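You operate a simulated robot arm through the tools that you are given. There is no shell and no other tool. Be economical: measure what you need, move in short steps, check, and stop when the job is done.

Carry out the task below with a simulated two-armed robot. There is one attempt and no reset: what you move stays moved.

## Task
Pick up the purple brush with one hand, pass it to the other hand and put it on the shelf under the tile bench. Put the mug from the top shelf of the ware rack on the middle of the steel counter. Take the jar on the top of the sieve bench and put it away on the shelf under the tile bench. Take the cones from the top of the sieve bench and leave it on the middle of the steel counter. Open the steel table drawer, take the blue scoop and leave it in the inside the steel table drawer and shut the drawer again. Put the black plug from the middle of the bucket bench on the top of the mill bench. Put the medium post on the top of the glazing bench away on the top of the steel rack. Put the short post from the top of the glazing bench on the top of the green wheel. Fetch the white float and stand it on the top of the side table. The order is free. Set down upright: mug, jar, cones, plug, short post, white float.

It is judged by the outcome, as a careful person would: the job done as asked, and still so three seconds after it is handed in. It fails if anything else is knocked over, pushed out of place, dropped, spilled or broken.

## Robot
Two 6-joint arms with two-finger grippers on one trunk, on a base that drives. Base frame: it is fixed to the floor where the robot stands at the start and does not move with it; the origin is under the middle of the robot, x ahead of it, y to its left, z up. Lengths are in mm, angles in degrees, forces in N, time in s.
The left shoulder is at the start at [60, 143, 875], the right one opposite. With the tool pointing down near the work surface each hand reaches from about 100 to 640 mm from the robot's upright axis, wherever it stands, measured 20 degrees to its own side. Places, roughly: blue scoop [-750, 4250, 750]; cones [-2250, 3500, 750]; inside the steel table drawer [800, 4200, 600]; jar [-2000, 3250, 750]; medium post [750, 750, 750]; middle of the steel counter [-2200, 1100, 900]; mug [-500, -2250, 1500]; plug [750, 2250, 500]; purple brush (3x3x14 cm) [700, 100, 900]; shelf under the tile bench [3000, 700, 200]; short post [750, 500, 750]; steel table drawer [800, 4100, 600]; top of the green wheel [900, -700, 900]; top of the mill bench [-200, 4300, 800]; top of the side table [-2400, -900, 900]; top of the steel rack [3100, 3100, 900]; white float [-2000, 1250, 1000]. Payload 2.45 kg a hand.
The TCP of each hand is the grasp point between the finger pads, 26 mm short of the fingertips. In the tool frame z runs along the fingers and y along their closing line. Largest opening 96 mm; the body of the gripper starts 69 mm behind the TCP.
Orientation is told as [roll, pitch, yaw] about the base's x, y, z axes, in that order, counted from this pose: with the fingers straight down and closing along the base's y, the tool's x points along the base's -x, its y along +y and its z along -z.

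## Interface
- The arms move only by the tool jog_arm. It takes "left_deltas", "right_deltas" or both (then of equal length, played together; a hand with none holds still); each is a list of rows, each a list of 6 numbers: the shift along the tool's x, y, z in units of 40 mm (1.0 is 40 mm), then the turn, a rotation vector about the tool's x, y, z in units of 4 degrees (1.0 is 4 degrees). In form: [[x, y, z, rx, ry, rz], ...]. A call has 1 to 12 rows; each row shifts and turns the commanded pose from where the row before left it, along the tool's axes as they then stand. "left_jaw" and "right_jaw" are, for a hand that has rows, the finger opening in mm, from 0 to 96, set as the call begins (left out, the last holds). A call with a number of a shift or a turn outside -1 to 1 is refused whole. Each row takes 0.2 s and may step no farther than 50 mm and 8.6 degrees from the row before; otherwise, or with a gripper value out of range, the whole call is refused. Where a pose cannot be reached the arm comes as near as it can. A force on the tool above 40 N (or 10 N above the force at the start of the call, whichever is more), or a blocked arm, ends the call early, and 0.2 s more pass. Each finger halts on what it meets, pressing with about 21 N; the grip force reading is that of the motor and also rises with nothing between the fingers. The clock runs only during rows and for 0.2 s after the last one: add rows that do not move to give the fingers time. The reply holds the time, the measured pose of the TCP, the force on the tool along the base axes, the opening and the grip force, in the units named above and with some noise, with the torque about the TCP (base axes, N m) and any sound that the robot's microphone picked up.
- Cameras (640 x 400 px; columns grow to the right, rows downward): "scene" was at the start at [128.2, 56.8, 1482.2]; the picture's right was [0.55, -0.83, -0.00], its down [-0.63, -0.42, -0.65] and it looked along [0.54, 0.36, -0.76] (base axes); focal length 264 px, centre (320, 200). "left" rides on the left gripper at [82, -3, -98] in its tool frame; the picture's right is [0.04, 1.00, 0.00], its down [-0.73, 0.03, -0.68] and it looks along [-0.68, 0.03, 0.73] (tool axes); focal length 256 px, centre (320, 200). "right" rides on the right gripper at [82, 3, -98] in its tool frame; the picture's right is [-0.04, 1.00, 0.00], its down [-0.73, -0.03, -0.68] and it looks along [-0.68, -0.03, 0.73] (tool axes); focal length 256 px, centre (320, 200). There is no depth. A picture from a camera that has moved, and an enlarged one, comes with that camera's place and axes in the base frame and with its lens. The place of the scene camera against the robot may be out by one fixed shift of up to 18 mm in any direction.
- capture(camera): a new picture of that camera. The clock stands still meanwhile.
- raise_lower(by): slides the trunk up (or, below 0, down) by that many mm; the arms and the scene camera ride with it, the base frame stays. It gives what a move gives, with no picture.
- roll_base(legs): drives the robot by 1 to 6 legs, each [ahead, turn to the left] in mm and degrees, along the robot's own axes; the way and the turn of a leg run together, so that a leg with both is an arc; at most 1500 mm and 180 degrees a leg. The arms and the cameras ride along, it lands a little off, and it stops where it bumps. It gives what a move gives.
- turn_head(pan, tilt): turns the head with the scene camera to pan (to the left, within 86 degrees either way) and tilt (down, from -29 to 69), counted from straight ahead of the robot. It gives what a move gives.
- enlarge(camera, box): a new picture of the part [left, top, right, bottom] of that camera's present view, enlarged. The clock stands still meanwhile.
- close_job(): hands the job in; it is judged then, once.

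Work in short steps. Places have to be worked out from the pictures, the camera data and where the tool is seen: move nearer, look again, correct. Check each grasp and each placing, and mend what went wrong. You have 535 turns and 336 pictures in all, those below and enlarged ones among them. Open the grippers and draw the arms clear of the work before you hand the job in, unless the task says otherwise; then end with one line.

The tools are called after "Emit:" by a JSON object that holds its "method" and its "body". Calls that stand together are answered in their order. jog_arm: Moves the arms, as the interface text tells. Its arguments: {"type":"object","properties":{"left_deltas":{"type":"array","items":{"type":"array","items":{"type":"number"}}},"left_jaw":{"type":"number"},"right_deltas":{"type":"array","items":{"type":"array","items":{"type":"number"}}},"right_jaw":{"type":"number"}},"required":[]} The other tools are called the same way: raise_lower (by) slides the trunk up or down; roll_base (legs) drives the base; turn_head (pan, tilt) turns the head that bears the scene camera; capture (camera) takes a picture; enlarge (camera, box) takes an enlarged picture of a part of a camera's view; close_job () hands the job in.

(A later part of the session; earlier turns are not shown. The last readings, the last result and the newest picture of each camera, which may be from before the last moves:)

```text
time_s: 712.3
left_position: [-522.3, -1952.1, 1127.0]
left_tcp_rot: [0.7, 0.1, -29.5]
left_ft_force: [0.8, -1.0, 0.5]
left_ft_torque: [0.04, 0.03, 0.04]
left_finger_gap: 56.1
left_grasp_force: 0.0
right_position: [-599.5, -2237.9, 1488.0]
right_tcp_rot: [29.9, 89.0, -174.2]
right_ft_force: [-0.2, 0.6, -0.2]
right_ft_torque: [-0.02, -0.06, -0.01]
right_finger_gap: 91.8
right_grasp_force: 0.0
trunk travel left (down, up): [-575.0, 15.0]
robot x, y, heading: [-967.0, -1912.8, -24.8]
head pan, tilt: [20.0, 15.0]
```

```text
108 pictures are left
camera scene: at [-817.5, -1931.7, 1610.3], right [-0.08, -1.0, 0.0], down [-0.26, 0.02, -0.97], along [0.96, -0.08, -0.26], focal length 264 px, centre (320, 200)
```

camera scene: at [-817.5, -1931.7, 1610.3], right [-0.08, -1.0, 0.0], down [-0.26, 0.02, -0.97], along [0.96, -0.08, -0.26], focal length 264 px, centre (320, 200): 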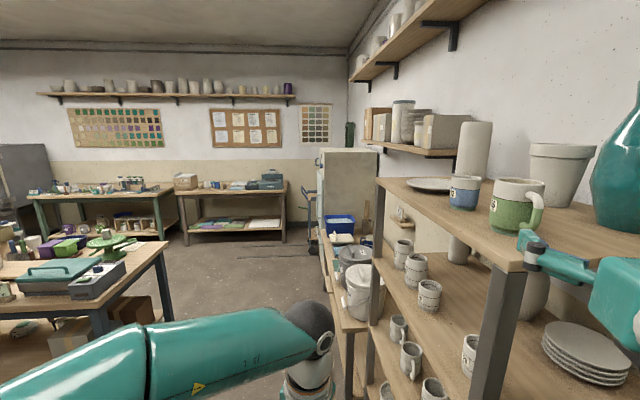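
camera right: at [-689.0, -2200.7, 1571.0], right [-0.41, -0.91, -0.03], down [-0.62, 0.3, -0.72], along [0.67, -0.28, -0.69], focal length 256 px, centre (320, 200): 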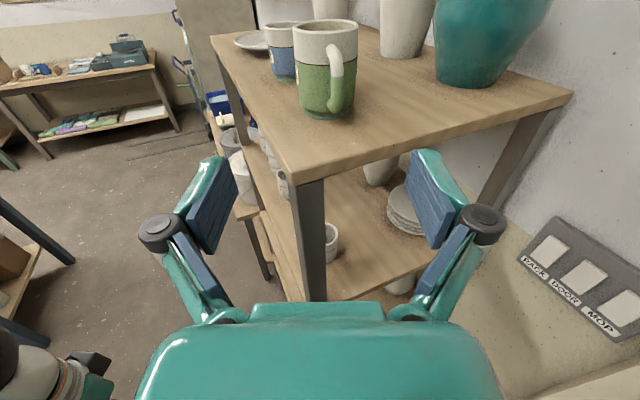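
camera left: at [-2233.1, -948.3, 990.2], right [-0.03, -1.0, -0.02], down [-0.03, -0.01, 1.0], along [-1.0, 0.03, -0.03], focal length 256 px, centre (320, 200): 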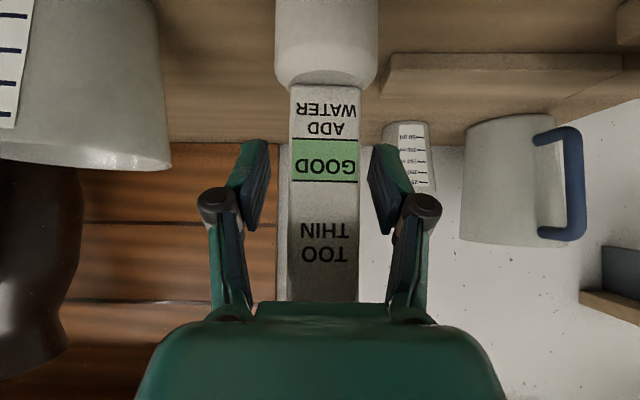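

Aligned: the mug is ~190 mm ahead with its handle pointing at my palm. Raise 14 mm and advance 110 mm.

Emit:
{"method": "jog_arm", "body": {"right_deltas": [[0.4, 0, 0.3, 0, 0, 0], [0, 0.04, 0.85, 0, 0, 0], [0, 0.04, 0.85, 0, 0, 0], [0, 0.03, 0.75, 0, 0, 0], [0, 0, 0, 0, 0, 0]]}}

Emit:
{"method": "capture", "body": {"camera": "right"}}

Emit:
{"method": "capture", "body": {"camera": "scene"}}

```text
time_s: 713.5
left_position: [-523.2, -1950.1, 1128.7]
left_tcp_rot: [0.6, -0.1, -29.4]
left_ft_force: [0.5, 0.4, -0.8]
left_ft_torque: [0.03, 0.01, 0.03]
left_finger_gap: 55.8
left_grasp_force: 0.1
right_position: [-502.2, -2286.3, 1499.3]
right_tcp_rot: [31.1, 89.2, -173.0]
right_ft_force: [0.2, -0.4, 0.1]
right_ft_torque: [0.03, 0.02, -0.01]
right_finger_gap: 91.9
right_grasp_force: 0.0
trunk travel left (down, up): [-575.0, 15.0]
robot x, y, heading: [-967.9, -1911.3, -24.9]
head pan, tilt: [20.0, 15.0]
```

```text
107 pictures are left
camera right: at [-591.2, -2248.1, 1583.4], right [-0.41, -0.91, -0.03], down [-0.62, 0.3, -0.72], along [0.67, -0.28, -0.69], focal length 256 px, centre (320, 200)
```

right: 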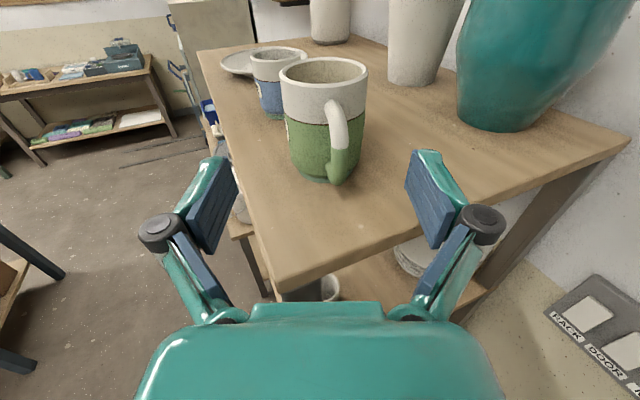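

```text
106 pictures are left
camera scene: at [-818.4, -1930.8, 1610.4], right [-0.08, -1.0, 0.0], down [-0.26, 0.02, -0.97], along [0.96, -0.08, -0.26], focal length 264 px, centre (320, 200)
```

scene: 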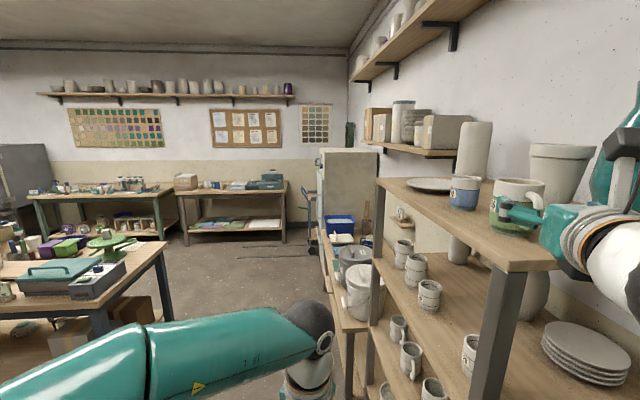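

Mug centre is 100 mm ahead, dead centre laterally. Advance 97 mm and close.

Emit:
{"method": "jog_arm", "body": {"right_deltas": [[0, 0, 0.85, 0, 0, 0], [0, 0, 0.85, 0, 0, 0], [0, 0, 0.72, 0, 0, 0], [0, 0, 0, 0, 0, 0]]}}

Emit:
{"method": "capture", "body": {"camera": "right"}}

```text
time_s: 714.5
left_position: [-523.1, -1951.6, 1129.0]
left_tcp_rot: [0.6, 0.0, -29.3]
left_ft_force: [-0.2, 0.7, -0.1]
left_ft_torque: [0.0, -0.04, -0.01]
left_finger_gap: 56.0
left_grasp_force: 0.0
right_position: [-412.9, -2326.6, 1503.7]
right_tcp_rot: [32.9, 89.1, -171.0]
right_ft_force: [-0.6, -0.5, 0.5]
right_ft_torque: [0.04, 0.0, 0.02]
right_finger_gap: 92.1
right_grasp_force: 0.0
trunk travel left (down, up): [-575.0, 15.0]
robot x, y, heading: [-973.7, -1912.3, -24.8]
head pan, tilt: [20.0, 15.0]
```

```text
105 pictures are left
camera right: at [-502.1, -2289.0, 1586.3], right [-0.41, -0.91, -0.03], down [-0.62, 0.3, -0.72], along [0.67, -0.28, -0.69], focal length 256 px, centre (320, 200)
```

right: 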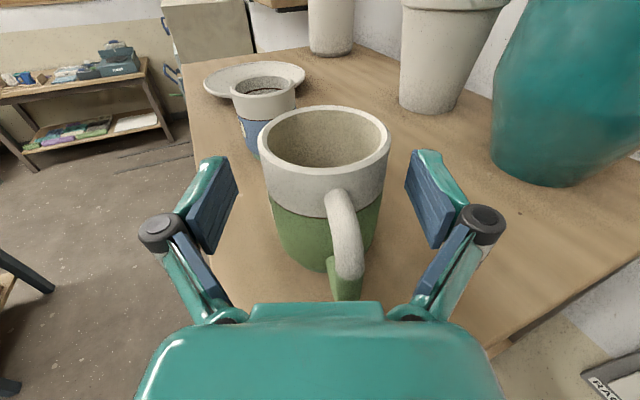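

Advance 14 mm more, then close.

Emit:
{"method": "jog_arm", "body": {"right_deltas": [[0, 0, 0.36, 0, 0, 0], [0, 0, 0, 0, 0, 0]]}}

Emit:
{"method": "jog_arm", "body": {"right_deltas": [[0, 0, 0, 0, 0, 0], [0, 0, 0, 0, 0, 0], [0, 0, 0, 0, 0, 0]], "right_jaw": 40}}

Emit:
{"method": "capture", "body": {"camera": "right"}}

```text
time_s: 715.1
left_position: [-523.0, -1951.3, 1128.7]
left_tcp_rot: [0.7, 0.0, -29.5]
left_ft_force: [-0.3, -0.4, 0.5]
left_ft_torque: [0.04, 0.01, -0.01]
left_finger_gap: 55.9
left_grasp_force: 0.0
right_position: [-399.5, -2332.0, 1504.0]
right_tcp_rot: [30.8, 89.1, -173.3]
right_ft_force: [-0.4, 0.1, 0.7]
right_ft_torque: [-0.03, 0.03, 0.01]
right_finger_gap: 92.0
right_grasp_force: 0.0
trunk travel left (down, up): [-575.0, 15.0]
robot x, y, heading: [-967.5, -1907.4, -24.9]
head pan, tilt: [20.0, 15.0]
```

```text
time_s: 715.9
left_position: [-522.3, -1951.2, 1128.0]
left_tcp_rot: [0.8, 0.0, -29.5]
left_ft_force: [0.3, 0.1, -0.1]
left_ft_torque: [-0.02, -0.02, 0.01]
left_finger_gap: 55.9
left_grasp_force: 0.1
right_position: [-398.7, -2332.4, 1502.5]
right_tcp_rot: [29.9, 89.0, -174.1]
right_ft_force: [0.2, -0.7, 0.2]
right_ft_torque: [0.0, 0.01, 0.02]
right_finger_gap: 72.2
right_grasp_force: 21.3
trunk travel left (down, up): [-575.0, 15.0]
robot x, y, heading: [-969.8, -1912.4, -25.0]
head pan, tilt: [20.0, 15.0]
```

```text
104 pictures are left
camera right: at [-488.3, -2295.4, 1585.6], right [-0.41, -0.91, -0.03], down [-0.62, 0.3, -0.72], along [0.67, -0.28, -0.69], focal length 256 px, centre (320, 200)
```

right: 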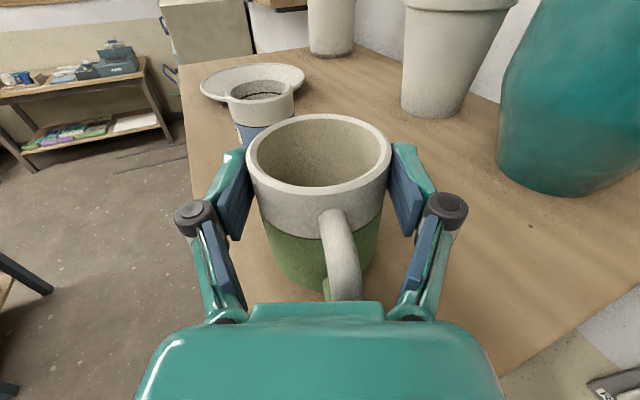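

Gripped (72 mm). Lift 45 mm and back out.

Emit:
{"method": "jog_arm", "body": {"right_deltas": [[0.5, 0, 0, 0, 0, 0], [0.6, 0, 0, 0, 0, 0], [0, 0, 0, 0, 0, 0]]}}

Emit:
{"method": "capture", "body": {"camera": "right"}}

Emit:
{"method": "roll_base", "body": {"legs": [[-420, 0]]}}

Emit:
{"method": "capture", "body": {"camera": "right"}}

```text
time_s: 716.7
left_position: [-522.7, -1952.6, 1127.6]
left_tcp_rot: [0.7, 0.0, -29.4]
left_ft_force: [-0.7, -0.3, 0.1]
left_ft_torque: [-0.01, -0.03, 0.02]
left_finger_gap: 55.8
left_grasp_force: 0.1
right_position: [-397.7, -2332.0, 1546.0]
right_tcp_rot: [30.4, 89.0, -173.6]
right_ft_force: [0.0, -0.6, -3.8]
right_ft_torque: [0.03, 0.05, 0.03]
right_finger_gap: 71.8
right_grasp_force: 21.1
trunk travel left (down, up): [-575.0, 15.0]
robot x, y, heading: [-967.6, -1912.8, -24.5]
head pan, tilt: [20.0, 15.0]
```

```text
103 pictures are left
camera right: at [-487.1, -2294.3, 1629.3], right [-0.41, -0.91, -0.03], down [-0.62, 0.3, -0.72], along [0.67, -0.28, -0.69], focal length 256 px, centre (320, 200)
```

right: 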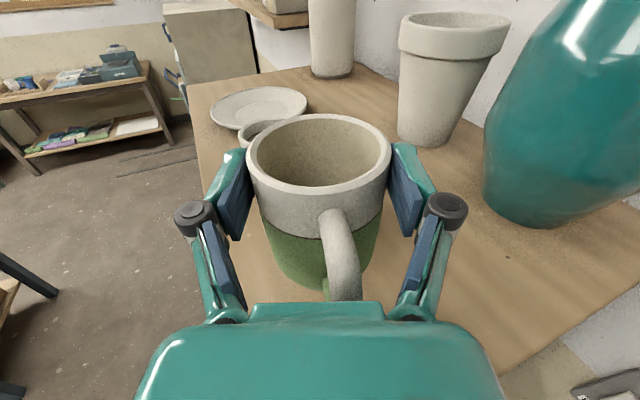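

```text
time_s: 719.3
left_position: [-909.0, -1776.4, 1127.9]
left_tcp_rot: [0.6, 0.0, -29.7]
left_ft_force: [-0.6, -0.5, 0.4]
left_ft_torque: [-0.03, -0.05, -0.01]
left_finger_gap: 56.0
left_grasp_force: 0.1
right_position: [-786.2, -2156.1, 1547.3]
right_tcp_rot: [31.4, 89.1, -173.0]
right_ft_force: [-0.3, 0.7, -2.8]
right_ft_torque: [0.04, 0.05, 0.02]
right_finger_gap: 72.0
right_grasp_force: 21.0
trunk travel left (down, up): [-575.0, 15.0]
robot x, y, heading: [-1357.4, -1730.9, -24.9]
head pan, tilt: [20.0, 15.0]
```

```text
102 pictures are left
camera right: at [-876.2, -2117.5, 1629.8], right [-0.41, -0.91, -0.03], down [-0.62, 0.31, -0.72], along [0.67, -0.28, -0.69], focal length 256 px, centre (320, 200)
```

right: 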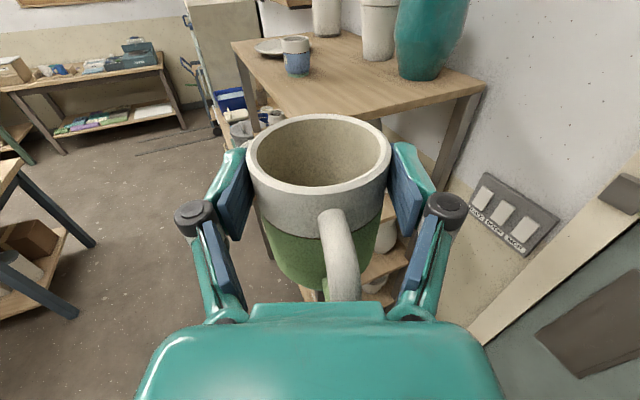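

Mug held; rack items are undisturbed. Drive back to the counter area.

Emit:
{"method": "roll_base", "body": {"legs": [[0, 55]]}}

Emit:
{"method": "roll_base", "body": {"legs": [[0, 55]]}}

Emit:
{"method": "roll_base", "body": {"legs": [[1400, 0], [1400, 0], [230, 0]]}}

Emit:
{"method": "roll_base", "body": {"legs": [[0, 50]]}}

Emit:
{"method": "roll_base", "body": {"legs": [[0, 45]]}}

```text
time_s: 722.5
left_position: [-1069.9, -1389.7, 1129.2]
left_tcp_rot: [0.7, -0.1, 25.9]
left_ft_force: [0.0, -0.1, -0.4]
left_ft_torque: [0.03, -0.01, 0.02]
left_finger_gap: 55.9
left_grasp_force: 0.1
right_position: [-688.0, -1504.1, 1547.4]
right_tcp_rot: [32.0, 89.0, -116.8]
right_ft_force: [0.2, 0.4, -3.2]
right_ft_torque: [-0.02, 0.05, 0.0]
right_finger_gap: 71.8
right_grasp_force: 20.7
trunk travel left (down, up): [-575.0, 15.0]
robot x, y, heading: [-1337.0, -1770.6, 29.9]
head pan, tilt: [20.0, 15.0]
```

```text
time_s: 724.6
left_position: [-1322.5, -1305.5, 1130.2]
left_tcp_rot: [0.6, 0.0, 59.1]
left_ft_force: [-1.1, -0.7, 0.3]
left_ft_torque: [0.02, -0.06, -0.03]
left_finger_gap: 56.1
left_grasp_force: 0.0
right_position: [-940.1, -1190.9, 1546.9]
right_tcp_rot: [33.1, 88.8, -82.4]
right_ft_force: [-1.3, 1.2, -1.8]
right_ft_torque: [-0.03, 0.03, -0.07]
right_finger_gap: 71.0
right_grasp_force: 21.1
trunk travel left (down, up): [-575.0, 15.0]
robot x, y, heading: [-1312.9, -1784.6, 64.0]
head pan, tilt: [20.0, 15.0]
stopped in leg 1: the robot was blocked; the commanded pose is now the measured one
```

```text
time_s: 739.8
left_position: [68.7, 1385.6, 1128.5]
left_tcp_rot: [0.7, 0.1, 58.1]
left_ft_force: [0.2, 0.0, 0.2]
left_ft_torque: [-0.04, -0.02, -0.01]
left_finger_gap: 55.9
left_grasp_force: 0.0
right_position: [455.4, 1494.1, 1545.7]
right_tcp_rot: [26.0, 88.9, -90.7]
right_ft_force: [0.0, 0.5, -3.3]
right_ft_torque: [0.01, 0.0, 0.03]
right_finger_gap: 70.8
right_grasp_force: 20.7
trunk travel left (down, up): [-575.0, 15.0]
robot x, y, heading: [70.0, 909.2, 63.2]
head pan, tilt: [20.0, 15.0]
```

```text
time_s: 742.5
left_position: [-274.1, 1234.3, 1130.6]
left_tcp_rot: [0.4, -0.2, 103.3]
left_ft_force: [-1.1, -0.9, -0.6]
left_ft_torque: [0.05, -0.16, 0.0]
left_finger_gap: 55.7
left_grasp_force: 0.2
right_position: [-78.2, 1571.4, 1543.6]
right_tcp_rot: [126.8, 88.8, 57.7]
right_ft_force: [-2.0, -1.6, -3.4]
right_ft_torque: [-0.01, -0.01, -0.17]
right_finger_gap: 69.8
right_grasp_force: 20.9
trunk travel left (down, up): [-575.0, 15.0]
robot x, y, heading: [96.8, 910.6, 104.7]
head pan, tilt: [20.0, 15.0]
stopped in leg 1: the robot was blocked; the commanded pose is now the measured one
```

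```text
time_s: 743.3
left_position: [-273.1, 1236.0, 1130.6]
left_tcp_rot: [0.6, 0.0, 103.4]
left_ft_force: [0.0, -0.4, 0.9]
left_ft_torque: [0.01, -0.04, -0.03]
left_finger_gap: 55.9
left_grasp_force: 0.0
right_position: [-72.7, 1576.5, 1542.9]
right_tcp_rot: [130.3, 88.9, 61.3]
right_ft_force: [-0.8, 0.0, -2.9]
right_ft_torque: [-0.05, -0.02, -0.03]
right_finger_gap: 69.7
right_grasp_force: 21.3
trunk travel left (down, up): [-575.0, 15.0]
robot x, y, heading: [93.8, 913.3, 104.9]
head pan, tilt: [20.0, 15.0]
stopped in leg 1: the robot was blocked; the commanded pose is now the measured one
```

A turn was cut short and the drive went off course, ending beside the glazing bench. Look right to check that nothing was disturbed.

Emit:
{"method": "turn_head", "body": {"pan": -75, "tilt": 45}}

Emit:
{"method": "capture", "body": {"camera": "scene"}}

Emit:
{"method": "capture", "body": {"camera": "right"}}

```text
time_s: 745.0
left_position: [-271.6, 1235.5, 1131.1]
left_tcp_rot: [0.6, -0.1, 103.5]
left_ft_force: [-1.0, 0.0, 0.4]
left_ft_torque: [0.0, 0.0, 0.03]
left_finger_gap: 55.9
left_grasp_force: 0.1
right_position: [-70.6, 1577.0, 1544.5]
right_tcp_rot: [139.1, 89.0, 69.9]
right_ft_force: [0.4, -0.6, -2.6]
right_ft_torque: [-0.04, 0.02, 0.03]
right_finger_gap: 70.0
right_grasp_force: 21.5
trunk travel left (down, up): [-575.0, 15.0]
robot x, y, heading: [95.1, 909.8, 104.7]
head pan, tilt: [-75.0, 45.0]
```

```text
101 pictures are left
camera scene: at [152.7, 1024.4, 1563.5], right [0.5, -0.87, 0.0], down [-0.61, -0.35, -0.71], along [0.61, 0.35, -0.71], focal length 264 px, centre (320, 200)
```

scene: 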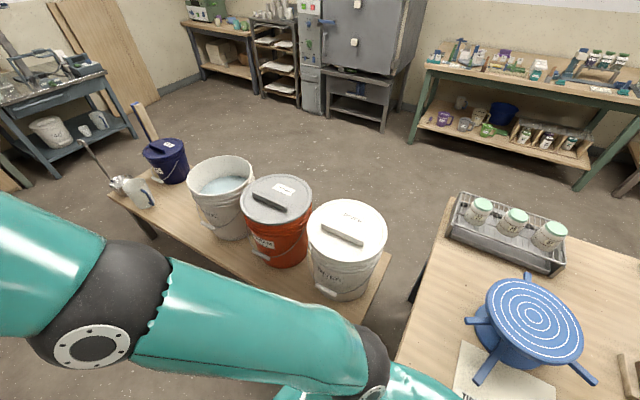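

```text
100 pictures are left
camera right: at [-33.3, 1483.5, 1625.2], right [0.93, 0.36, -0.03], down [0.22, -0.63, -0.74], along [-0.28, 0.69, -0.67], focal length 256 px, centre (320, 200)
```

right: 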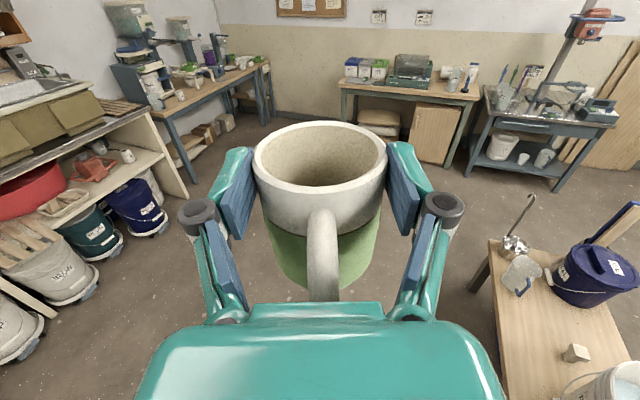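

Everything is fine; the base corner only touched the bench edge. Drive forward away from it, then turn toward the counter step by step.

Emit:
{"method": "roll_base", "body": {"legs": [[350, 0]]}}

Emit:
{"method": "roll_base", "body": {"legs": [[0, 40]]}}

```text
time_s: 747.3
left_position: [-364.9, 1577.2, 1132.5]
left_tcp_rot: [0.5, 0.1, 103.7]
left_ft_force: [0.1, 0.9, 0.7]
left_ft_torque: [-0.04, -0.02, 0.01]
left_finger_gap: 56.3
left_grasp_force: 0.1
right_position: [-166.0, 1917.6, 1543.9]
right_tcp_rot: [136.2, 89.0, 67.4]
right_ft_force: [0.4, 1.8, -3.3]
right_ft_torque: [-0.03, -0.02, -0.02]
right_finger_gap: 70.1
right_grasp_force: 21.2
trunk travel left (down, up): [-575.0, 15.0]
robot x, y, heading: [-1.0, 1254.4, 105.1]
head pan, tilt: [-75.0, 45.0]
```

```text
time_s: 748.7
left_position: [-422.4, 1492.7, 1133.5]
left_tcp_rot: [0.6, 0.0, 115.9]
left_ft_force: [0.3, 0.4, 0.7]
left_ft_torque: [0.01, -0.03, -0.02]
left_finger_gap: 56.3
left_grasp_force: 0.1
right_position: [-302.5, 1866.5, 1541.9]
right_tcp_rot: [118.5, 89.1, 62.0]
right_ft_force: [-1.1, -0.8, -1.8]
right_ft_torque: [-0.04, -0.03, -0.02]
right_finger_gap: 69.9
right_grasp_force: 20.9
trunk travel left (down, up): [-575.0, 15.0]
robot x, y, heading: [13.2, 1258.8, 116.9]
head pan, tilt: [-75.0, 45.0]
stopped in leg 1: the robot was blocked; the commanded pose is now the measured one
```

Emit:
{"method": "roll_base", "body": {"legs": [[350, 0]]}}

Emit:
{"method": "roll_base", "body": {"legs": [[0, 40]]}}

```text
time_s: 751.0
left_position: [-579.8, 1808.2, 1132.9]
left_tcp_rot: [0.6, 0.1, 115.5]
left_ft_force: [0.8, -0.6, -0.5]
left_ft_torque: [-0.01, -0.03, 0.03]
left_finger_gap: 55.8
left_grasp_force: 0.0
right_position: [-455.1, 2183.7, 1541.5]
right_tcp_rot: [124.2, 89.2, 67.2]
right_ft_force: [0.8, -0.3, -2.4]
right_ft_torque: [-0.04, -0.02, 0.02]
right_finger_gap: 70.0
right_grasp_force: 21.6
trunk travel left (down, up): [-575.0, 15.0]
robot x, y, heading: [-145.2, 1569.1, 116.9]
head pan, tilt: [-75.0, 45.0]
```

```text
time_s: 752.6
left_position: [-629.4, 1648.4, 1134.0]
left_tcp_rot: [1.2, 0.0, 135.8]
left_ft_force: [-0.1, -0.8, 0.1]
left_ft_torque: [0.06, -0.01, 0.01]
left_finger_gap: 55.9
left_grasp_force: 0.0
right_position: [-638.6, 2036.6, 1535.3]
right_tcp_rot: [105.9, 88.9, 69.3]
right_ft_force: [-0.3, -0.9, -2.5]
right_ft_torque: [-0.08, -0.04, -0.04]
right_finger_gap: 70.0
right_grasp_force: 21.3
trunk travel left (down, up): [-575.0, 15.0]
robot x, y, heading: [-139.1, 1575.2, 136.4]
head pan, tilt: [-75.0, 45.0]
stopped in leg 1: the robot was blocked; the commanded pose is now the measured one
```

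Turns stall with the arm extended so far. Retract the mug hand toward the body a little, then turn in smaller increments.

Emit:
{"method": "jog_arm", "body": {"right_deltas": [[-0.9, 0, -0.3, 0, 0, 0], [-0.9, 0, -0.3, 0, 0, 0], [-0.9, 0, -0.3, 0, 0, 0], [-0.9, 0, -0.3, 0, 0, 0], [-0.9, 0, -0.3, 0, 0, 0], [-0.9, 0, -0.3, 0, 0, 0], [-0.9, 0, -0.3, 0, 0, 0]]}}

Emit:
{"method": "roll_base", "body": {"legs": [[0, 20]]}}

Emit:
{"method": "capture", "body": {"camera": "right"}}

```text
time_s: 754.2
left_position: [-629.4, 1651.6, 1133.9]
left_tcp_rot: [1.2, 0.1, 135.8]
left_ft_force: [-0.4, 0.2, -0.4]
left_ft_torque: [0.0, 0.04, -0.01]
left_finger_gap: 56.1
left_grasp_force: 0.0
right_position: [-697.2, 2119.6, 1431.2]
right_tcp_rot: [101.6, 89.0, 65.0]
right_ft_force: [-0.2, -0.1, -2.1]
right_ft_torque: [-0.01, -0.05, 0.03]
right_finger_gap: 69.9
right_grasp_force: 20.7
right hand out of reach, approached as far as the arm can: row 1, 2, 3, 4, 5, 6, 7
trunk travel left (down, up): [-575.0, 15.0]
robot x, y, heading: [-133.2, 1579.0, 136.5]
head pan, tilt: [-75.0, 45.0]
```

```text
time_s: 755.5
left_position: [-631.0, 1548.7, 1134.0]
left_tcp_rot: [1.6, -0.2, 148.3]
left_ft_force: [0.9, -0.5, -0.6]
left_ft_torque: [0.05, 0.02, -0.01]
left_finger_gap: 56.2
left_grasp_force: 0.1
right_position: [-792.2, 1992.2, 1434.2]
right_tcp_rot: [116.6, 89.0, 91.9]
right_ft_force: [-0.6, -0.7, -2.9]
right_ft_torque: [0.0, -0.09, -0.03]
right_finger_gap: 69.7
right_grasp_force: 21.0
trunk travel left (down, up): [-575.0, 15.0]
robot x, y, heading: [-130.8, 1588.5, 148.2]
head pan, tilt: [-75.0, 45.0]
stopped in leg 1: the robot was blocked; the commanded pose is now the measured one
```

```text
99 pictures are left
camera right: at [-701.4, 1952.9, 1516.1], right [0.42, 0.91, -0.02], down [0.6, -0.3, -0.74], along [-0.68, 0.29, -0.67], focal length 256 px, centre (320, 200)
```

right: 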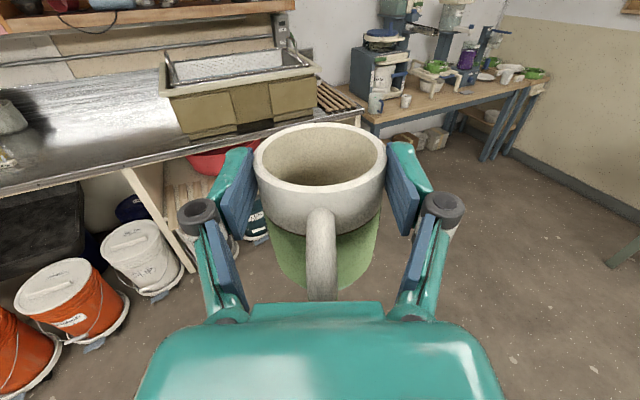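

Emit:
{"method": "roll_base", "body": {"legs": [[0, 16]]}}

Emit:
{"method": "turn_head", "body": {"pan": -86, "tilt": 60}}

Emit:
{"method": "capture", "body": {"camera": "scene"}}

```text
time_s: 756.8
left_position: [-605.9, 1435.6, 1134.3]
left_tcp_rot: [2.1, -0.2, 162.6]
left_ft_force: [0.3, 0.6, -0.3]
left_ft_torque: [0.02, 0.0, 0.03]
left_finger_gap: 56.1
left_grasp_force: 0.1
right_position: [-869.9, 1821.7, 1426.2]
right_tcp_rot: [95.4, 89.1, 85.0]
right_ft_force: [0.1, -0.1, -3.4]
right_ft_torque: [0.0, -0.01, -0.05]
right_finger_gap: 69.7
right_grasp_force: 21.1
trunk travel left (down, up): [-575.0, 15.0]
robot x, y, heading: [-127.8, 1600.6, 161.9]
head pan, tilt: [-75.0, 45.0]
stopped in leg 1: the robot was blocked; the commanded pose is now the measured one
```

```text
time_s: 757.6
left_position: [-605.4, 1436.5, 1134.7]
left_tcp_rot: [2.2, 0.0, 162.7]
left_ft_force: [0.5, -0.8, -0.3]
left_ft_torque: [0.01, 0.0, -0.01]
left_finger_gap: 56.3
left_grasp_force: 0.1
right_position: [-868.6, 1823.9, 1428.2]
right_tcp_rot: [105.6, 89.0, 95.2]
right_ft_force: [0.8, -1.1, -2.8]
right_ft_torque: [0.0, -0.04, 0.01]
right_finger_gap: 70.0
right_grasp_force: 21.1
trunk travel left (down, up): [-575.0, 15.0]
robot x, y, heading: [-126.5, 1596.6, 161.9]
head pan, tilt: [-85.9, 60.0]
```

```text
98 pictures are left
camera scene: at [-165.1, 1694.8, 1544.1], right [0.97, -0.24, 0.0], down [-0.21, -0.84, -0.5], along [0.12, 0.49, -0.87], focal length 264 px, centre (320, 200)
```

scene: 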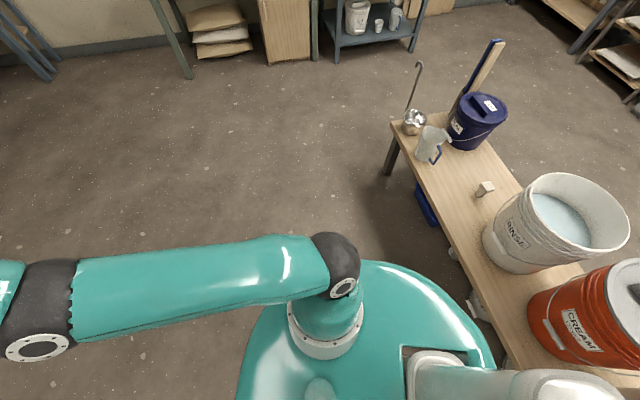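

Nothing touches; the turns just stall. Continue with small turns.

Emit:
{"method": "roll_base", "body": {"legs": [[0, 12]]}}

Emit:
{"method": "roll_base", "body": {"legs": [[0, 12]]}}

Emit:
{"method": "roll_base", "body": {"legs": [[0, 9]]}}

```text
time_s: 758.8
left_position: [-559.7, 1340.0, 1134.5]
left_tcp_rot: [2.8, -0.2, 175.5]
left_ft_force: [0.5, -0.3, 0.2]
left_ft_torque: [0.01, -0.01, 0.01]
left_finger_gap: 55.5
left_grasp_force: 0.0
right_position: [-899.8, 1657.8, 1428.5]
right_tcp_rot: [108.7, 89.0, 110.8]
right_ft_force: [0.3, -0.6, -2.7]
right_ft_torque: [0.03, -0.03, -0.01]
right_finger_gap: 69.8
right_grasp_force: 21.0
trunk travel left (down, up): [-575.0, 15.0]
robot x, y, heading: [-125.5, 1607.4, 174.3]
head pan, tilt: [-85.9, 60.0]
```

```text
time_s: 760.0
left_position: [-494.2, 1258.7, 1134.2]
left_tcp_rot: [3.4, -0.4, -171.6]
left_ft_force: [0.1, -0.5, 0.7]
left_ft_torque: [0.0, 0.02, -0.02]
left_finger_gap: 56.1
left_grasp_force: 0.0
right_position: [-888.9, 1494.3, 1427.1]
right_tcp_rot: [95.7, 88.6, 110.5]
right_ft_force: [0.9, 2.0, -0.4]
right_ft_torque: [0.08, -0.14, 0.09]
right_finger_gap: 69.4
right_grasp_force: 21.6
trunk travel left (down, up): [-575.0, 15.0]
robot x, y, heading: [-126.1, 1617.7, -173.3]
head pan, tilt: [-85.9, 60.0]
```

```text
time_s: 761.1
left_position: [-432.0, 1208.6, 1135.8]
left_tcp_rot: [3.9, -0.5, -162.2]
left_ft_force: [0.7, -0.1, 0.2]
left_ft_torque: [-0.11, 0.04, 0.01]
left_finger_gap: 55.8
left_grasp_force: 0.0
right_position: [-855.4, 1378.3, 1426.6]
right_tcp_rot: [93.3, 88.5, 117.8]
right_ft_force: [0.8, 3.3, -0.4]
right_ft_torque: [0.14, -0.16, 0.11]
right_finger_gap: 69.8
right_grasp_force: 20.5
trunk travel left (down, up): [-575.0, 15.0]
robot x, y, heading: [-129.0, 1626.7, -164.3]
head pan, tilt: [-85.9, 60.0]
```

Emit:
{"method": "turn_head", "body": {"pan": 0, "tilt": 40}}

Emit:
{"method": "capture", "body": {"camera": "scene"}}

Emit:
{"method": "capture", "body": {"camera": "right"}}

```text
time_s: 762.8
left_position: [-432.5, 1207.5, 1134.9]
left_tcp_rot: [3.9, -0.4, -162.2]
left_ft_force: [-0.6, 0.8, -0.5]
left_ft_torque: [0.01, -0.01, -0.01]
left_finger_gap: 55.9
left_grasp_force: 0.1
right_position: [-856.9, 1376.0, 1424.9]
right_tcp_rot: [88.7, 88.5, 113.2]
right_ft_force: [-0.3, 1.3, -3.8]
right_ft_torque: [0.04, -0.05, 0.01]
right_finger_gap: 69.9
right_grasp_force: 21.0
trunk travel left (down, up): [-575.0, 15.0]
robot x, y, heading: [-126.2, 1627.5, -164.2]
head pan, tilt: [0.0, 40.0]
```

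```text
97 pictures are left
camera scene: at [-265.3, 1600.5, 1570.6], right [-0.27, 0.96, 0.0], down [0.62, 0.17, -0.77], along [-0.74, -0.21, -0.64], focal length 264 px, centre (320, 200)
```

scene: 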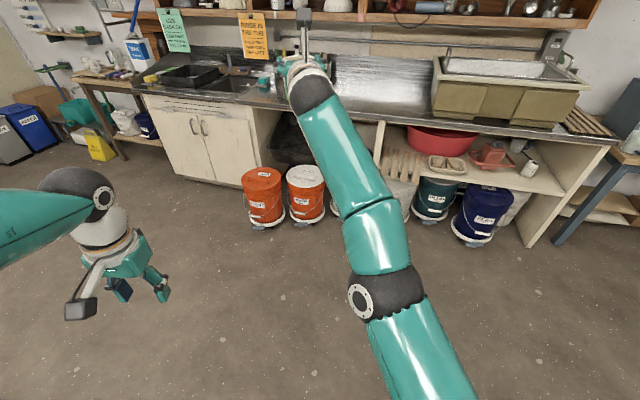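

```text
96 pictures are left
camera right: at [-768.4, 1418.2, 1505.7], right [-0.41, 0.91, -0.01], down [0.62, 0.27, -0.73], along [-0.66, -0.31, -0.68], focal length 256 px, centre (320, 200)
```

right: 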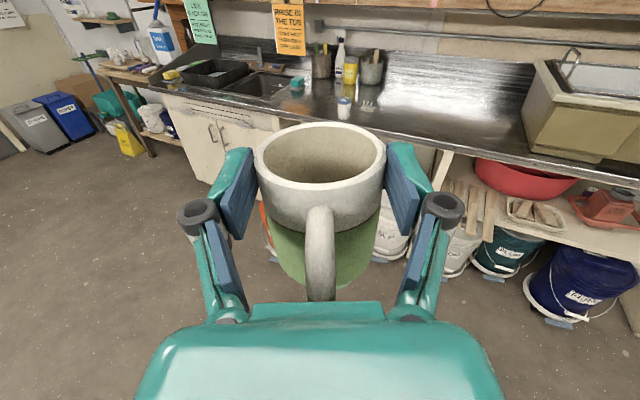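

Retract and lower the mug hand to a compact carrying height.

Emit:
{"method": "jog_arm", "body": {"right_deltas": [[-0.95, 0, -0.6, 0, 0, 0], [-0.95, 0, -0.6, 0, 0, 0], [-0.95, 0, -0.6, 0, 0, 0], [-0.95, 0, -0.6, 0, 0, 0], [-0.95, 0, -0.6, 0, 0, 0], [-0.95, 0, -0.6, 0, 0, 0], [-0.95, 0, -0.4, 0, 0, 0], [-0.95, 0, -0.3, 0, 0, 0]]}}

Emit:
{"method": "roll_base", "body": {"legs": [[1000, 0]]}}

Emit:
{"method": "capture", "body": {"camera": "scene"}}

```text
time_s: 764.5
left_position: [-434.5, 1207.6, 1134.4]
left_tcp_rot: [3.9, -0.4, -162.2]
left_ft_force: [0.0, 0.2, -0.1]
left_ft_torque: [0.02, -0.02, 0.0]
left_finger_gap: 56.2
left_grasp_force: 0.0
right_position: [-950.8, 1384.1, 1245.8]
right_tcp_rot: [89.1, 88.5, 113.4]
right_ft_force: [-1.5, -0.5, -2.1]
right_ft_torque: [0.01, -0.07, 0.03]
right_finger_gap: 69.8
right_grasp_force: 21.3
right hand out of reach, approached as far as the arm can: row 1, 2, 3, 4, 5, 6, 7, 8
trunk travel left (down, up): [-575.0, 15.0]
robot x, y, heading: [-128.4, 1626.5, -164.4]
head pan, tilt: [0.0, 40.0]
```

```text
time_s: 769.9
left_position: [-1404.5, 919.5, 1133.9]
left_tcp_rot: [3.8, -0.4, -161.2]
left_ft_force: [-0.5, -0.3, 0.6]
left_ft_torque: [0.0, -0.01, 0.0]
left_finger_gap: 56.1
left_grasp_force: 0.1
right_position: [-1923.7, 1085.4, 1247.2]
right_tcp_rot: [87.9, 88.5, 113.4]
right_ft_force: [0.3, 0.9, -2.3]
right_ft_torque: [-0.02, 0.0, -0.01]
right_finger_gap: 70.0
right_grasp_force: 21.2
trunk travel left (down, up): [-575.0, 15.0]
robot x, y, heading: [-1105.2, 1344.1, -163.4]
head pan, tilt: [0.0, 40.0]
```

```text
95 pictures are left
camera scene: at [-1243.8, 1314.6, 1570.6], right [-0.29, 0.96, 0.0], down [0.62, 0.18, -0.77], along [-0.73, -0.22, -0.64], focal length 264 px, centre (320, 200)
```

scene: 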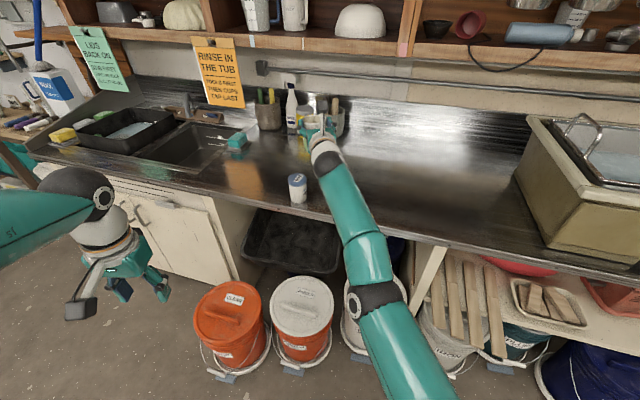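

Emit:
{"method": "jog_arm", "body": {"right_deltas": [[0, 0, -0.9, 0, 0, 0], [0, 0, -0.9, 0, 0, 0], [0, 0, -0.9, 0, 0, 0], [0, 0, 0, 0, 0, 0]]}}

```text
time_s: 770.9
left_position: [-1404.7, 919.2, 1134.5]
left_tcp_rot: [3.9, -0.4, -161.3]
left_ft_force: [-0.2, 0.8, -0.3]
left_ft_torque: [0.01, -0.01, 0.02]
left_finger_gap: 55.6
left_grasp_force: 0.0
right_position: [-1920.0, 1090.9, 1271.7]
right_tcp_rot: [84.4, 88.4, 109.8]
right_ft_force: [0.2, -0.6, -3.6]
right_ft_torque: [0.01, -0.04, 0.01]
right_finger_gap: 70.1
right_grasp_force: 21.0
right hand out of reach, approached as far as the arm can: row 1, 2, 3
trunk travel left (down, up): [-575.0, 15.0]
robot x, y, heading: [-1104.4, 1345.9, -163.6]
head pan, tilt: [0.0, 40.0]
```

The arm is stretched out, but that works for placing: turn −8°, then lower toward the counter.

Emit:
{"method": "roll_base", "body": {"legs": [[0, -8]]}}

Emit:
{"method": "jog_arm", "body": {"right_deltas": [[-0.9, 0, 0.2, 0, 0, 0], [-0.9, 0, 0.2, 0, 0, 0], [-0.9, 0, 0.2, 0, 0, 0], [-0.9, 0, 0.2, 0, 0, 0]]}}

Emit:
{"method": "capture", "body": {"camera": "right"}}

```text
time_s: 772.0
left_position: [-1460.9, 964.5, 1135.1]
left_tcp_rot: [3.9, -0.4, -169.2]
left_ft_force: [0.3, -0.9, 0.7]
left_ft_torque: [0.02, -0.01, -0.02]
left_finger_gap: 56.0
left_grasp_force: 0.0
right_position: [-1948.8, 1207.1, 1272.6]
right_tcp_rot: [83.6, 88.5, 101.0]
right_ft_force: [0.4, 0.7, -2.6]
right_ft_torque: [0.03, -0.03, -0.02]
right_finger_gap: 69.6
right_grasp_force: 21.1
trunk travel left (down, up): [-575.0, 15.0]
robot x, y, heading: [-1104.7, 1337.3, -171.5]
head pan, tilt: [0.0, 40.0]
```

```text
time_s: 773.0
left_position: [-1463.0, 964.8, 1134.9]
left_tcp_rot: [4.0, -0.4, -169.2]
left_ft_force: [-0.1, -0.3, -0.5]
left_ft_torque: [0.01, -0.03, 0.02]
left_finger_gap: 55.9
left_grasp_force: 0.0
right_position: [-1976.1, 1200.6, 1127.8]
right_tcp_rot: [56.8, 89.1, 74.0]
right_ft_force: [-1.0, 0.5, -0.9]
right_ft_torque: [0.07, -0.1, 0.01]
right_finger_gap: 69.8
right_grasp_force: 20.3
right hand out of reach, approached as far as the arm can: row 4
trunk travel left (down, up): [-575.0, 15.0]
robot x, y, heading: [-1110.1, 1331.5, -171.7]
head pan, tilt: [0.0, 40.0]
```

```text
94 pictures are left
camera right: at [-1884.1, 1232.0, 1209.7], right [-0.3, 0.95, -0.03], down [0.66, 0.18, -0.73], along [-0.69, -0.23, -0.68], focal length 256 px, centre (320, 200)
```

right: 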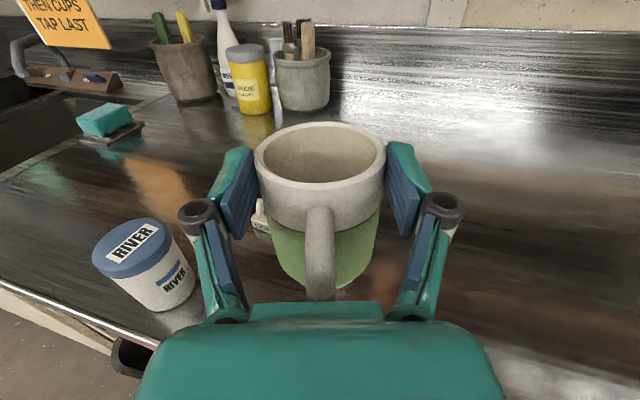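

Lower the trunk 110 mm, nudge the heading −2.5° for clearance from the cones, and look.

Emit:
{"method": "raise_lower", "body": {"by": -110}}

Emit:
{"method": "roll_base", "body": {"legs": [[0, -3]]}}

Emit:
{"method": "roll_base", "body": {"legs": [[80, 0]]}}

Emit:
{"method": "capture", "body": {"camera": "right"}}

Emit:
{"method": "capture", "body": {"camera": "scene"}}

```text
time_s: 774.4
left_position: [-1461.6, 965.2, 1025.4]
left_tcp_rot: [4.0, -0.5, -169.2]
left_ft_force: [0.1, 0.1, 0.2]
left_ft_torque: [-0.02, 0.01, 0.01]
left_finger_gap: 56.1
left_grasp_force: 0.0
right_position: [-1974.6, 1200.3, 1018.3]
right_tcp_rot: [84.5, 88.5, 102.0]
right_ft_force: [0.7, 0.6, -2.8]
right_ft_torque: [0.02, -0.06, 0.0]
right_finger_gap: 69.7
right_grasp_force: 21.1
trunk travel left (down, up): [-465.0, 125.0]
robot x, y, heading: [-1103.9, 1335.4, -171.3]
head pan, tilt: [0.0, 40.0]
```

```text
time_s: 775.2
left_position: [-1474.6, 976.4, 1026.7]
left_tcp_rot: [3.9, -0.5, -171.3]
left_ft_force: [-1.1, -0.1, 0.6]
left_ft_torque: [-0.02, -0.03, 0.0]
left_finger_gap: 55.8
left_grasp_force: 0.0
right_position: [-1981.2, 1229.2, 1015.1]
right_tcp_rot: [72.2, 88.3, 87.8]
right_ft_force: [0.5, 0.0, -2.8]
right_ft_torque: [0.0, -0.06, -0.03]
right_finger_gap: 69.7
right_grasp_force: 20.8
trunk travel left (down, up): [-465.0, 125.0]
robot x, y, heading: [-1106.9, 1333.6, -173.1]
head pan, tilt: [0.0, 40.0]
stopped in leg 1: the robot was blocked; the commanded pose is now the measured one
```

```text
time_s: 776.3
left_position: [-1556.4, 966.1, 1026.4]
left_tcp_rot: [3.9, -0.4, -171.3]
left_ft_force: [-1.3, -0.4, 0.3]
left_ft_torque: [-0.03, -0.01, -0.02]
left_finger_gap: 56.0
left_grasp_force: 0.1
right_position: [-2061.9, 1219.6, 1014.0]
right_tcp_rot: [71.8, 88.3, 87.4]
right_ft_force: [-0.8, -0.7, -3.5]
right_ft_torque: [0.05, 0.04, 0.0]
right_finger_gap: 70.0
right_grasp_force: 20.9
trunk travel left (down, up): [-465.0, 125.0]
robot x, y, heading: [-1188.1, 1323.4, -173.3]
head pan, tilt: [0.0, 40.0]
```

```text
93 pictures are left
camera right: at [-1968.4, 1246.2, 1097.1], right [-0.27, 0.96, -0.01], down [0.66, 0.17, -0.73], along [-0.7, -0.2, -0.69], focal length 256 px, centre (320, 200)
```

right: 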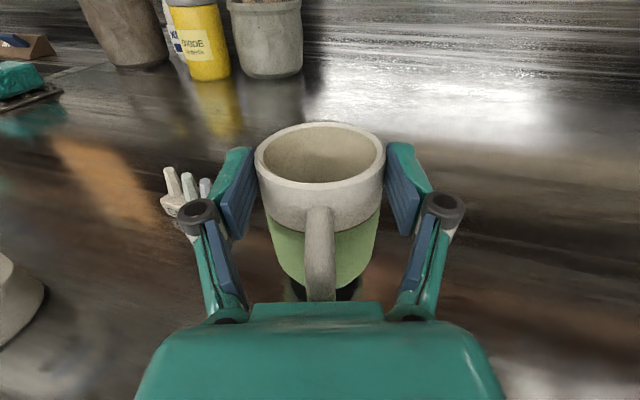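

```text
92 pictures are left
camera scene: at [-1331.2, 1320.4, 1460.3], right [-0.12, 0.99, 0.0], down [0.64, 0.08, -0.76], along [-0.76, -0.09, -0.65], focal length 264 px, centre (320, 200)
```

scene: 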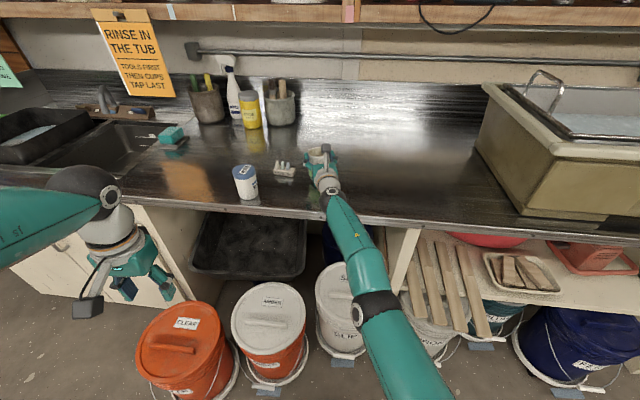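

Lower by trunk in small steps until contact.

Emit:
{"method": "raise_lower", "body": {"by": -20}}

Emit:
{"method": "raise_lower", "body": {"by": -8}}

```text
time_s: 777.0
left_position: [-1555.4, 966.6, 1007.4]
left_tcp_rot: [4.0, -0.5, -171.3]
left_ft_force: [0.7, -0.1, 0.1]
left_ft_torque: [-0.03, 0.02, -0.05]
left_finger_gap: 55.8
left_grasp_force: 0.0
right_position: [-2060.5, 1220.1, 999.7]
right_tcp_rot: [86.3, 88.4, 101.7]
right_ft_force: [-1.5, -1.6, 8.7]
right_ft_torque: [-0.33, 0.66, -0.03]
right_finger_gap: 70.2
right_grasp_force: 20.9
trunk travel left (down, up): [-445.0, 145.0]
robot x, y, heading: [-1184.9, 1323.9, -173.3]
head pan, tilt: [0.0, 40.0]
```

```text
time_s: 777.6
left_position: [-1554.1, 967.2, 999.5]
left_tcp_rot: [3.9, -0.7, -171.3]
left_ft_force: [0.1, -0.6, 1.1]
left_ft_torque: [0.05, 0.01, 0.01]
left_finger_gap: 55.9
left_grasp_force: 0.0
right_position: [-2058.7, 1220.4, 991.5]
right_tcp_rot: [85.3, 88.4, 100.7]
right_ft_force: [0.0, 1.0, 15.3]
right_ft_torque: [-0.41, 0.36, -0.07]
right_finger_gap: 70.0
right_grasp_force: 21.2
trunk travel left (down, up): [-437.0, 153.0]
robot x, y, heading: [-1186.5, 1326.6, -173.3]
head pan, tilt: [0.0, 40.0]
```

Seated (15 N). Release and check.

Emit:
{"method": "jog_arm", "body": {"right_deltas": [[0, 0, 0, 0, 0, 0], [0, 0, 0, 0, 0, 0]], "right_jaw": 94}}

Emit:
{"method": "capture", "body": {"camera": "right"}}

```text
time_s: 778.2
left_position: [-1555.3, 967.2, 999.6]
left_tcp_rot: [3.9, -0.5, -171.3]
left_ft_force: [0.4, 0.7, 0.1]
left_ft_torque: [0.0, 0.01, 0.04]
left_finger_gap: 55.6
left_grasp_force: 0.0
right_position: [-2060.1, 1218.8, 987.1]
right_tcp_rot: [71.6, 88.4, 87.2]
right_ft_force: [0.0, -0.8, -0.4]
right_ft_torque: [0.02, 0.04, -0.01]
right_finger_gap: 94.2
right_grasp_force: 0.0
trunk travel left (down, up): [-437.0, 153.0]
robot x, y, heading: [-1186.1, 1321.8, -173.3]
head pan, tilt: [0.0, 40.0]
```

```text
91 pictures are left
camera right: at [-1966.9, 1246.0, 1069.6], right [-0.27, 0.96, -0.01], down [0.66, 0.17, -0.73], along [-0.7, -0.2, -0.69], focal length 256 px, centre (320, 200)
```

right: 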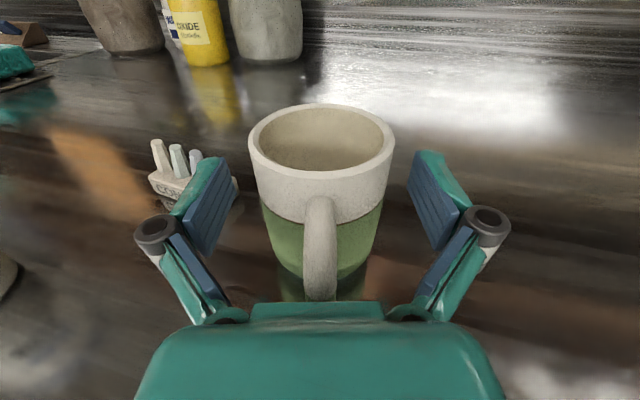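

Mug stands upright. Raise the trunk straight up to clear it, then back away.

Emit:
{"method": "raise_lower", "body": {"by": 140}}

Emit:
{"method": "roll_base", "body": {"legs": [[-300, 0]]}}

Emit:
{"method": "capture", "body": {"camera": "scene"}}

```text
time_s: 779.8
left_position: [-1555.4, 967.3, 1140.7]
left_tcp_rot: [3.9, -0.4, -171.3]
left_ft_force: [0.5, 0.4, 0.6]
left_ft_torque: [0.01, -0.02, 0.0]
left_finger_gap: 55.8
left_grasp_force: 0.1
right_position: [-2060.6, 1219.4, 1128.6]
right_tcp_rot: [75.5, 88.3, 90.9]
right_ft_force: [-0.2, 1.2, 0.2]
right_ft_torque: [-0.01, -0.01, -0.01]
right_finger_gap: 93.9
right_grasp_force: 0.0
trunk travel left (down, up): [-577.0, 13.0]
robot x, y, heading: [-1184.3, 1325.7, -173.4]
head pan, tilt: [0.0, 40.0]
```

```text
time_s: 781.9
left_position: [-1255.5, 1002.3, 1140.5]
left_tcp_rot: [3.9, -0.5, -171.3]
left_ft_force: [0.6, -0.6, 0.2]
left_ft_torque: [0.0, 0.04, -0.01]
left_finger_gap: 56.2
left_grasp_force: 0.1
right_position: [-1760.6, 1255.4, 1129.3]
right_tcp_rot: [77.8, 88.3, 93.1]
right_ft_force: [0.6, 0.4, -0.6]
right_ft_torque: [0.02, -0.01, 0.01]
right_finger_gap: 94.0
right_grasp_force: 0.0
trunk travel left (down, up): [-577.0, 13.0]
robot x, y, heading: [-887.8, 1358.5, -173.5]
head pan, tilt: [0.0, 40.0]
```

```text
90 pictures are left
camera scene: at [-1028.6, 1356.2, 1572.9], right [-0.12, 0.99, 0.0], down [0.64, 0.07, -0.77], along [-0.76, -0.09, -0.64], focal length 264 px, centre (320, 200)
```

scene: 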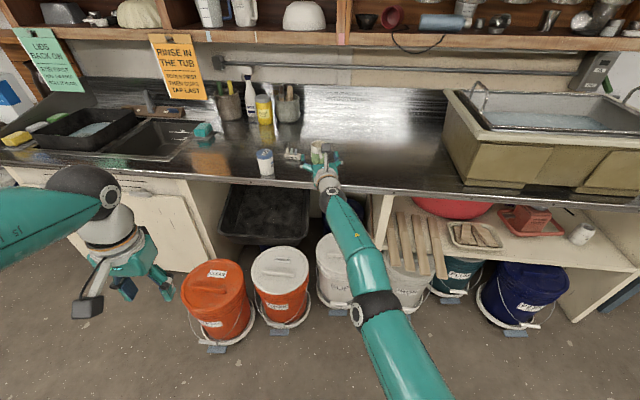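

All counter items stand. The right arm is stuck fully stretched; I swing it upward/back in free space to free its elbow before continuing.

Emit:
{"method": "jog_arm", "body": {"right_deltas": [[1, 0, -0.1, 0, 0, 0], [1, 0, -0.2, 0, 0, 0], [1, 0, -0.3, 0, 0, 0], [1, 0, -0.4, 0, 0, 0], [1, 0, -0.5, 0, 0, 0], [0.9, 0, -0.7, 0, 0, 0], [0.8, 0, -0.8, 0, 0, 0], [0.7, 0, -0.9, 0, 0, 0], [0.6, 0, -0.95, 0, 0, 0], [0.5, 0, -1, 0, 0, 0], [0.4, 0, -1, 0, 0, 0], [0.3, 0, -1, 0, 0, 0]], "right_jaw": 60}}

```text
time_s: 784.5
left_position: [-1256.1, 1003.2, 1139.0]
left_tcp_rot: [3.9, -0.6, -171.3]
left_ft_force: [-0.5, 0.3, 0.0]
left_ft_torque: [-0.05, 0.0, -0.01]
left_finger_gap: 56.3
left_grasp_force: 0.1
right_position: [-1458.5, 1329.5, 1497.2]
right_tcp_rot: [78.2, 88.2, 93.7]
right_ft_force: [1.0, -0.3, 0.0]
right_ft_torque: [-0.03, 0.03, 0.03]
right_finger_gap: 60.1
right_grasp_force: 0.1
trunk travel left (down, up): [-577.0, 13.0]
robot x, y, heading: [-884.1, 1359.4, -173.5]
head pan, tilt: [0.0, 40.0]
```

The elbow is free again. Now lower the right hand to a compact pose.

Emit:
{"method": "jog_arm", "body": {"right_deltas": [[-0.9, 0, -0.35, 0, 0, 0], [-0.9, 0, -0.35, 0, 0, 0], [-0.9, 0, -0.35, 0, 0, 0], [-0.9, 0, -0.35, 0, 0, 0], [-0.9, 0, -0.2, 0, 0, 0], [-0.9, 0, 0, 0, 0, 0], [-0.9, 0, 0, 0, 0, 0], [-0.9, 0, 0, 0, 0, 0]]}}

Emit:
{"method": "capture", "body": {"camera": "scene"}}

```text
time_s: 786.3
left_position: [-1257.2, 1002.6, 1140.4]
left_tcp_rot: [3.9, -0.4, -171.3]
left_ft_force: [-0.4, 0.4, 0.3]
left_ft_torque: [0.06, 0.01, 0.03]
left_finger_gap: 56.1
left_grasp_force: 0.2
right_position: [-1399.2, 1353.4, 1210.9]
right_tcp_rot: [76.3, 88.4, 91.7]
right_ft_force: [-1.1, 0.2, -0.1]
right_ft_torque: [-0.02, -0.02, -0.01]
right_finger_gap: 59.9
right_grasp_force: 0.0
trunk travel left (down, up): [-577.0, 13.0]
robot x, y, heading: [-890.0, 1361.0, -173.4]
head pan, tilt: [0.0, 40.0]
```

```text
89 pictures are left
camera scene: at [-1030.6, 1355.7, 1572.7], right [-0.12, 0.99, 0.0], down [0.64, 0.08, -0.77], along [-0.76, -0.09, -0.64], focal length 264 px, centre (320, 200)
```

scene: 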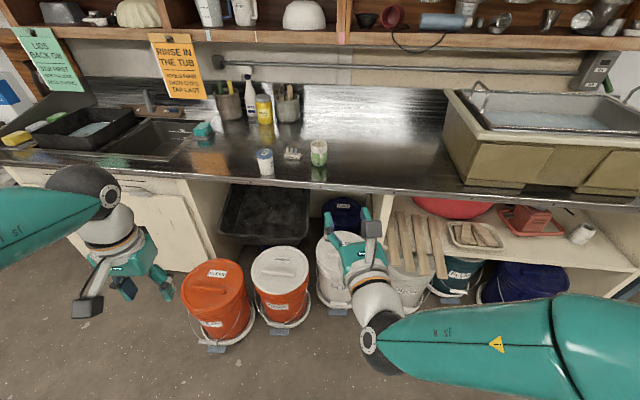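

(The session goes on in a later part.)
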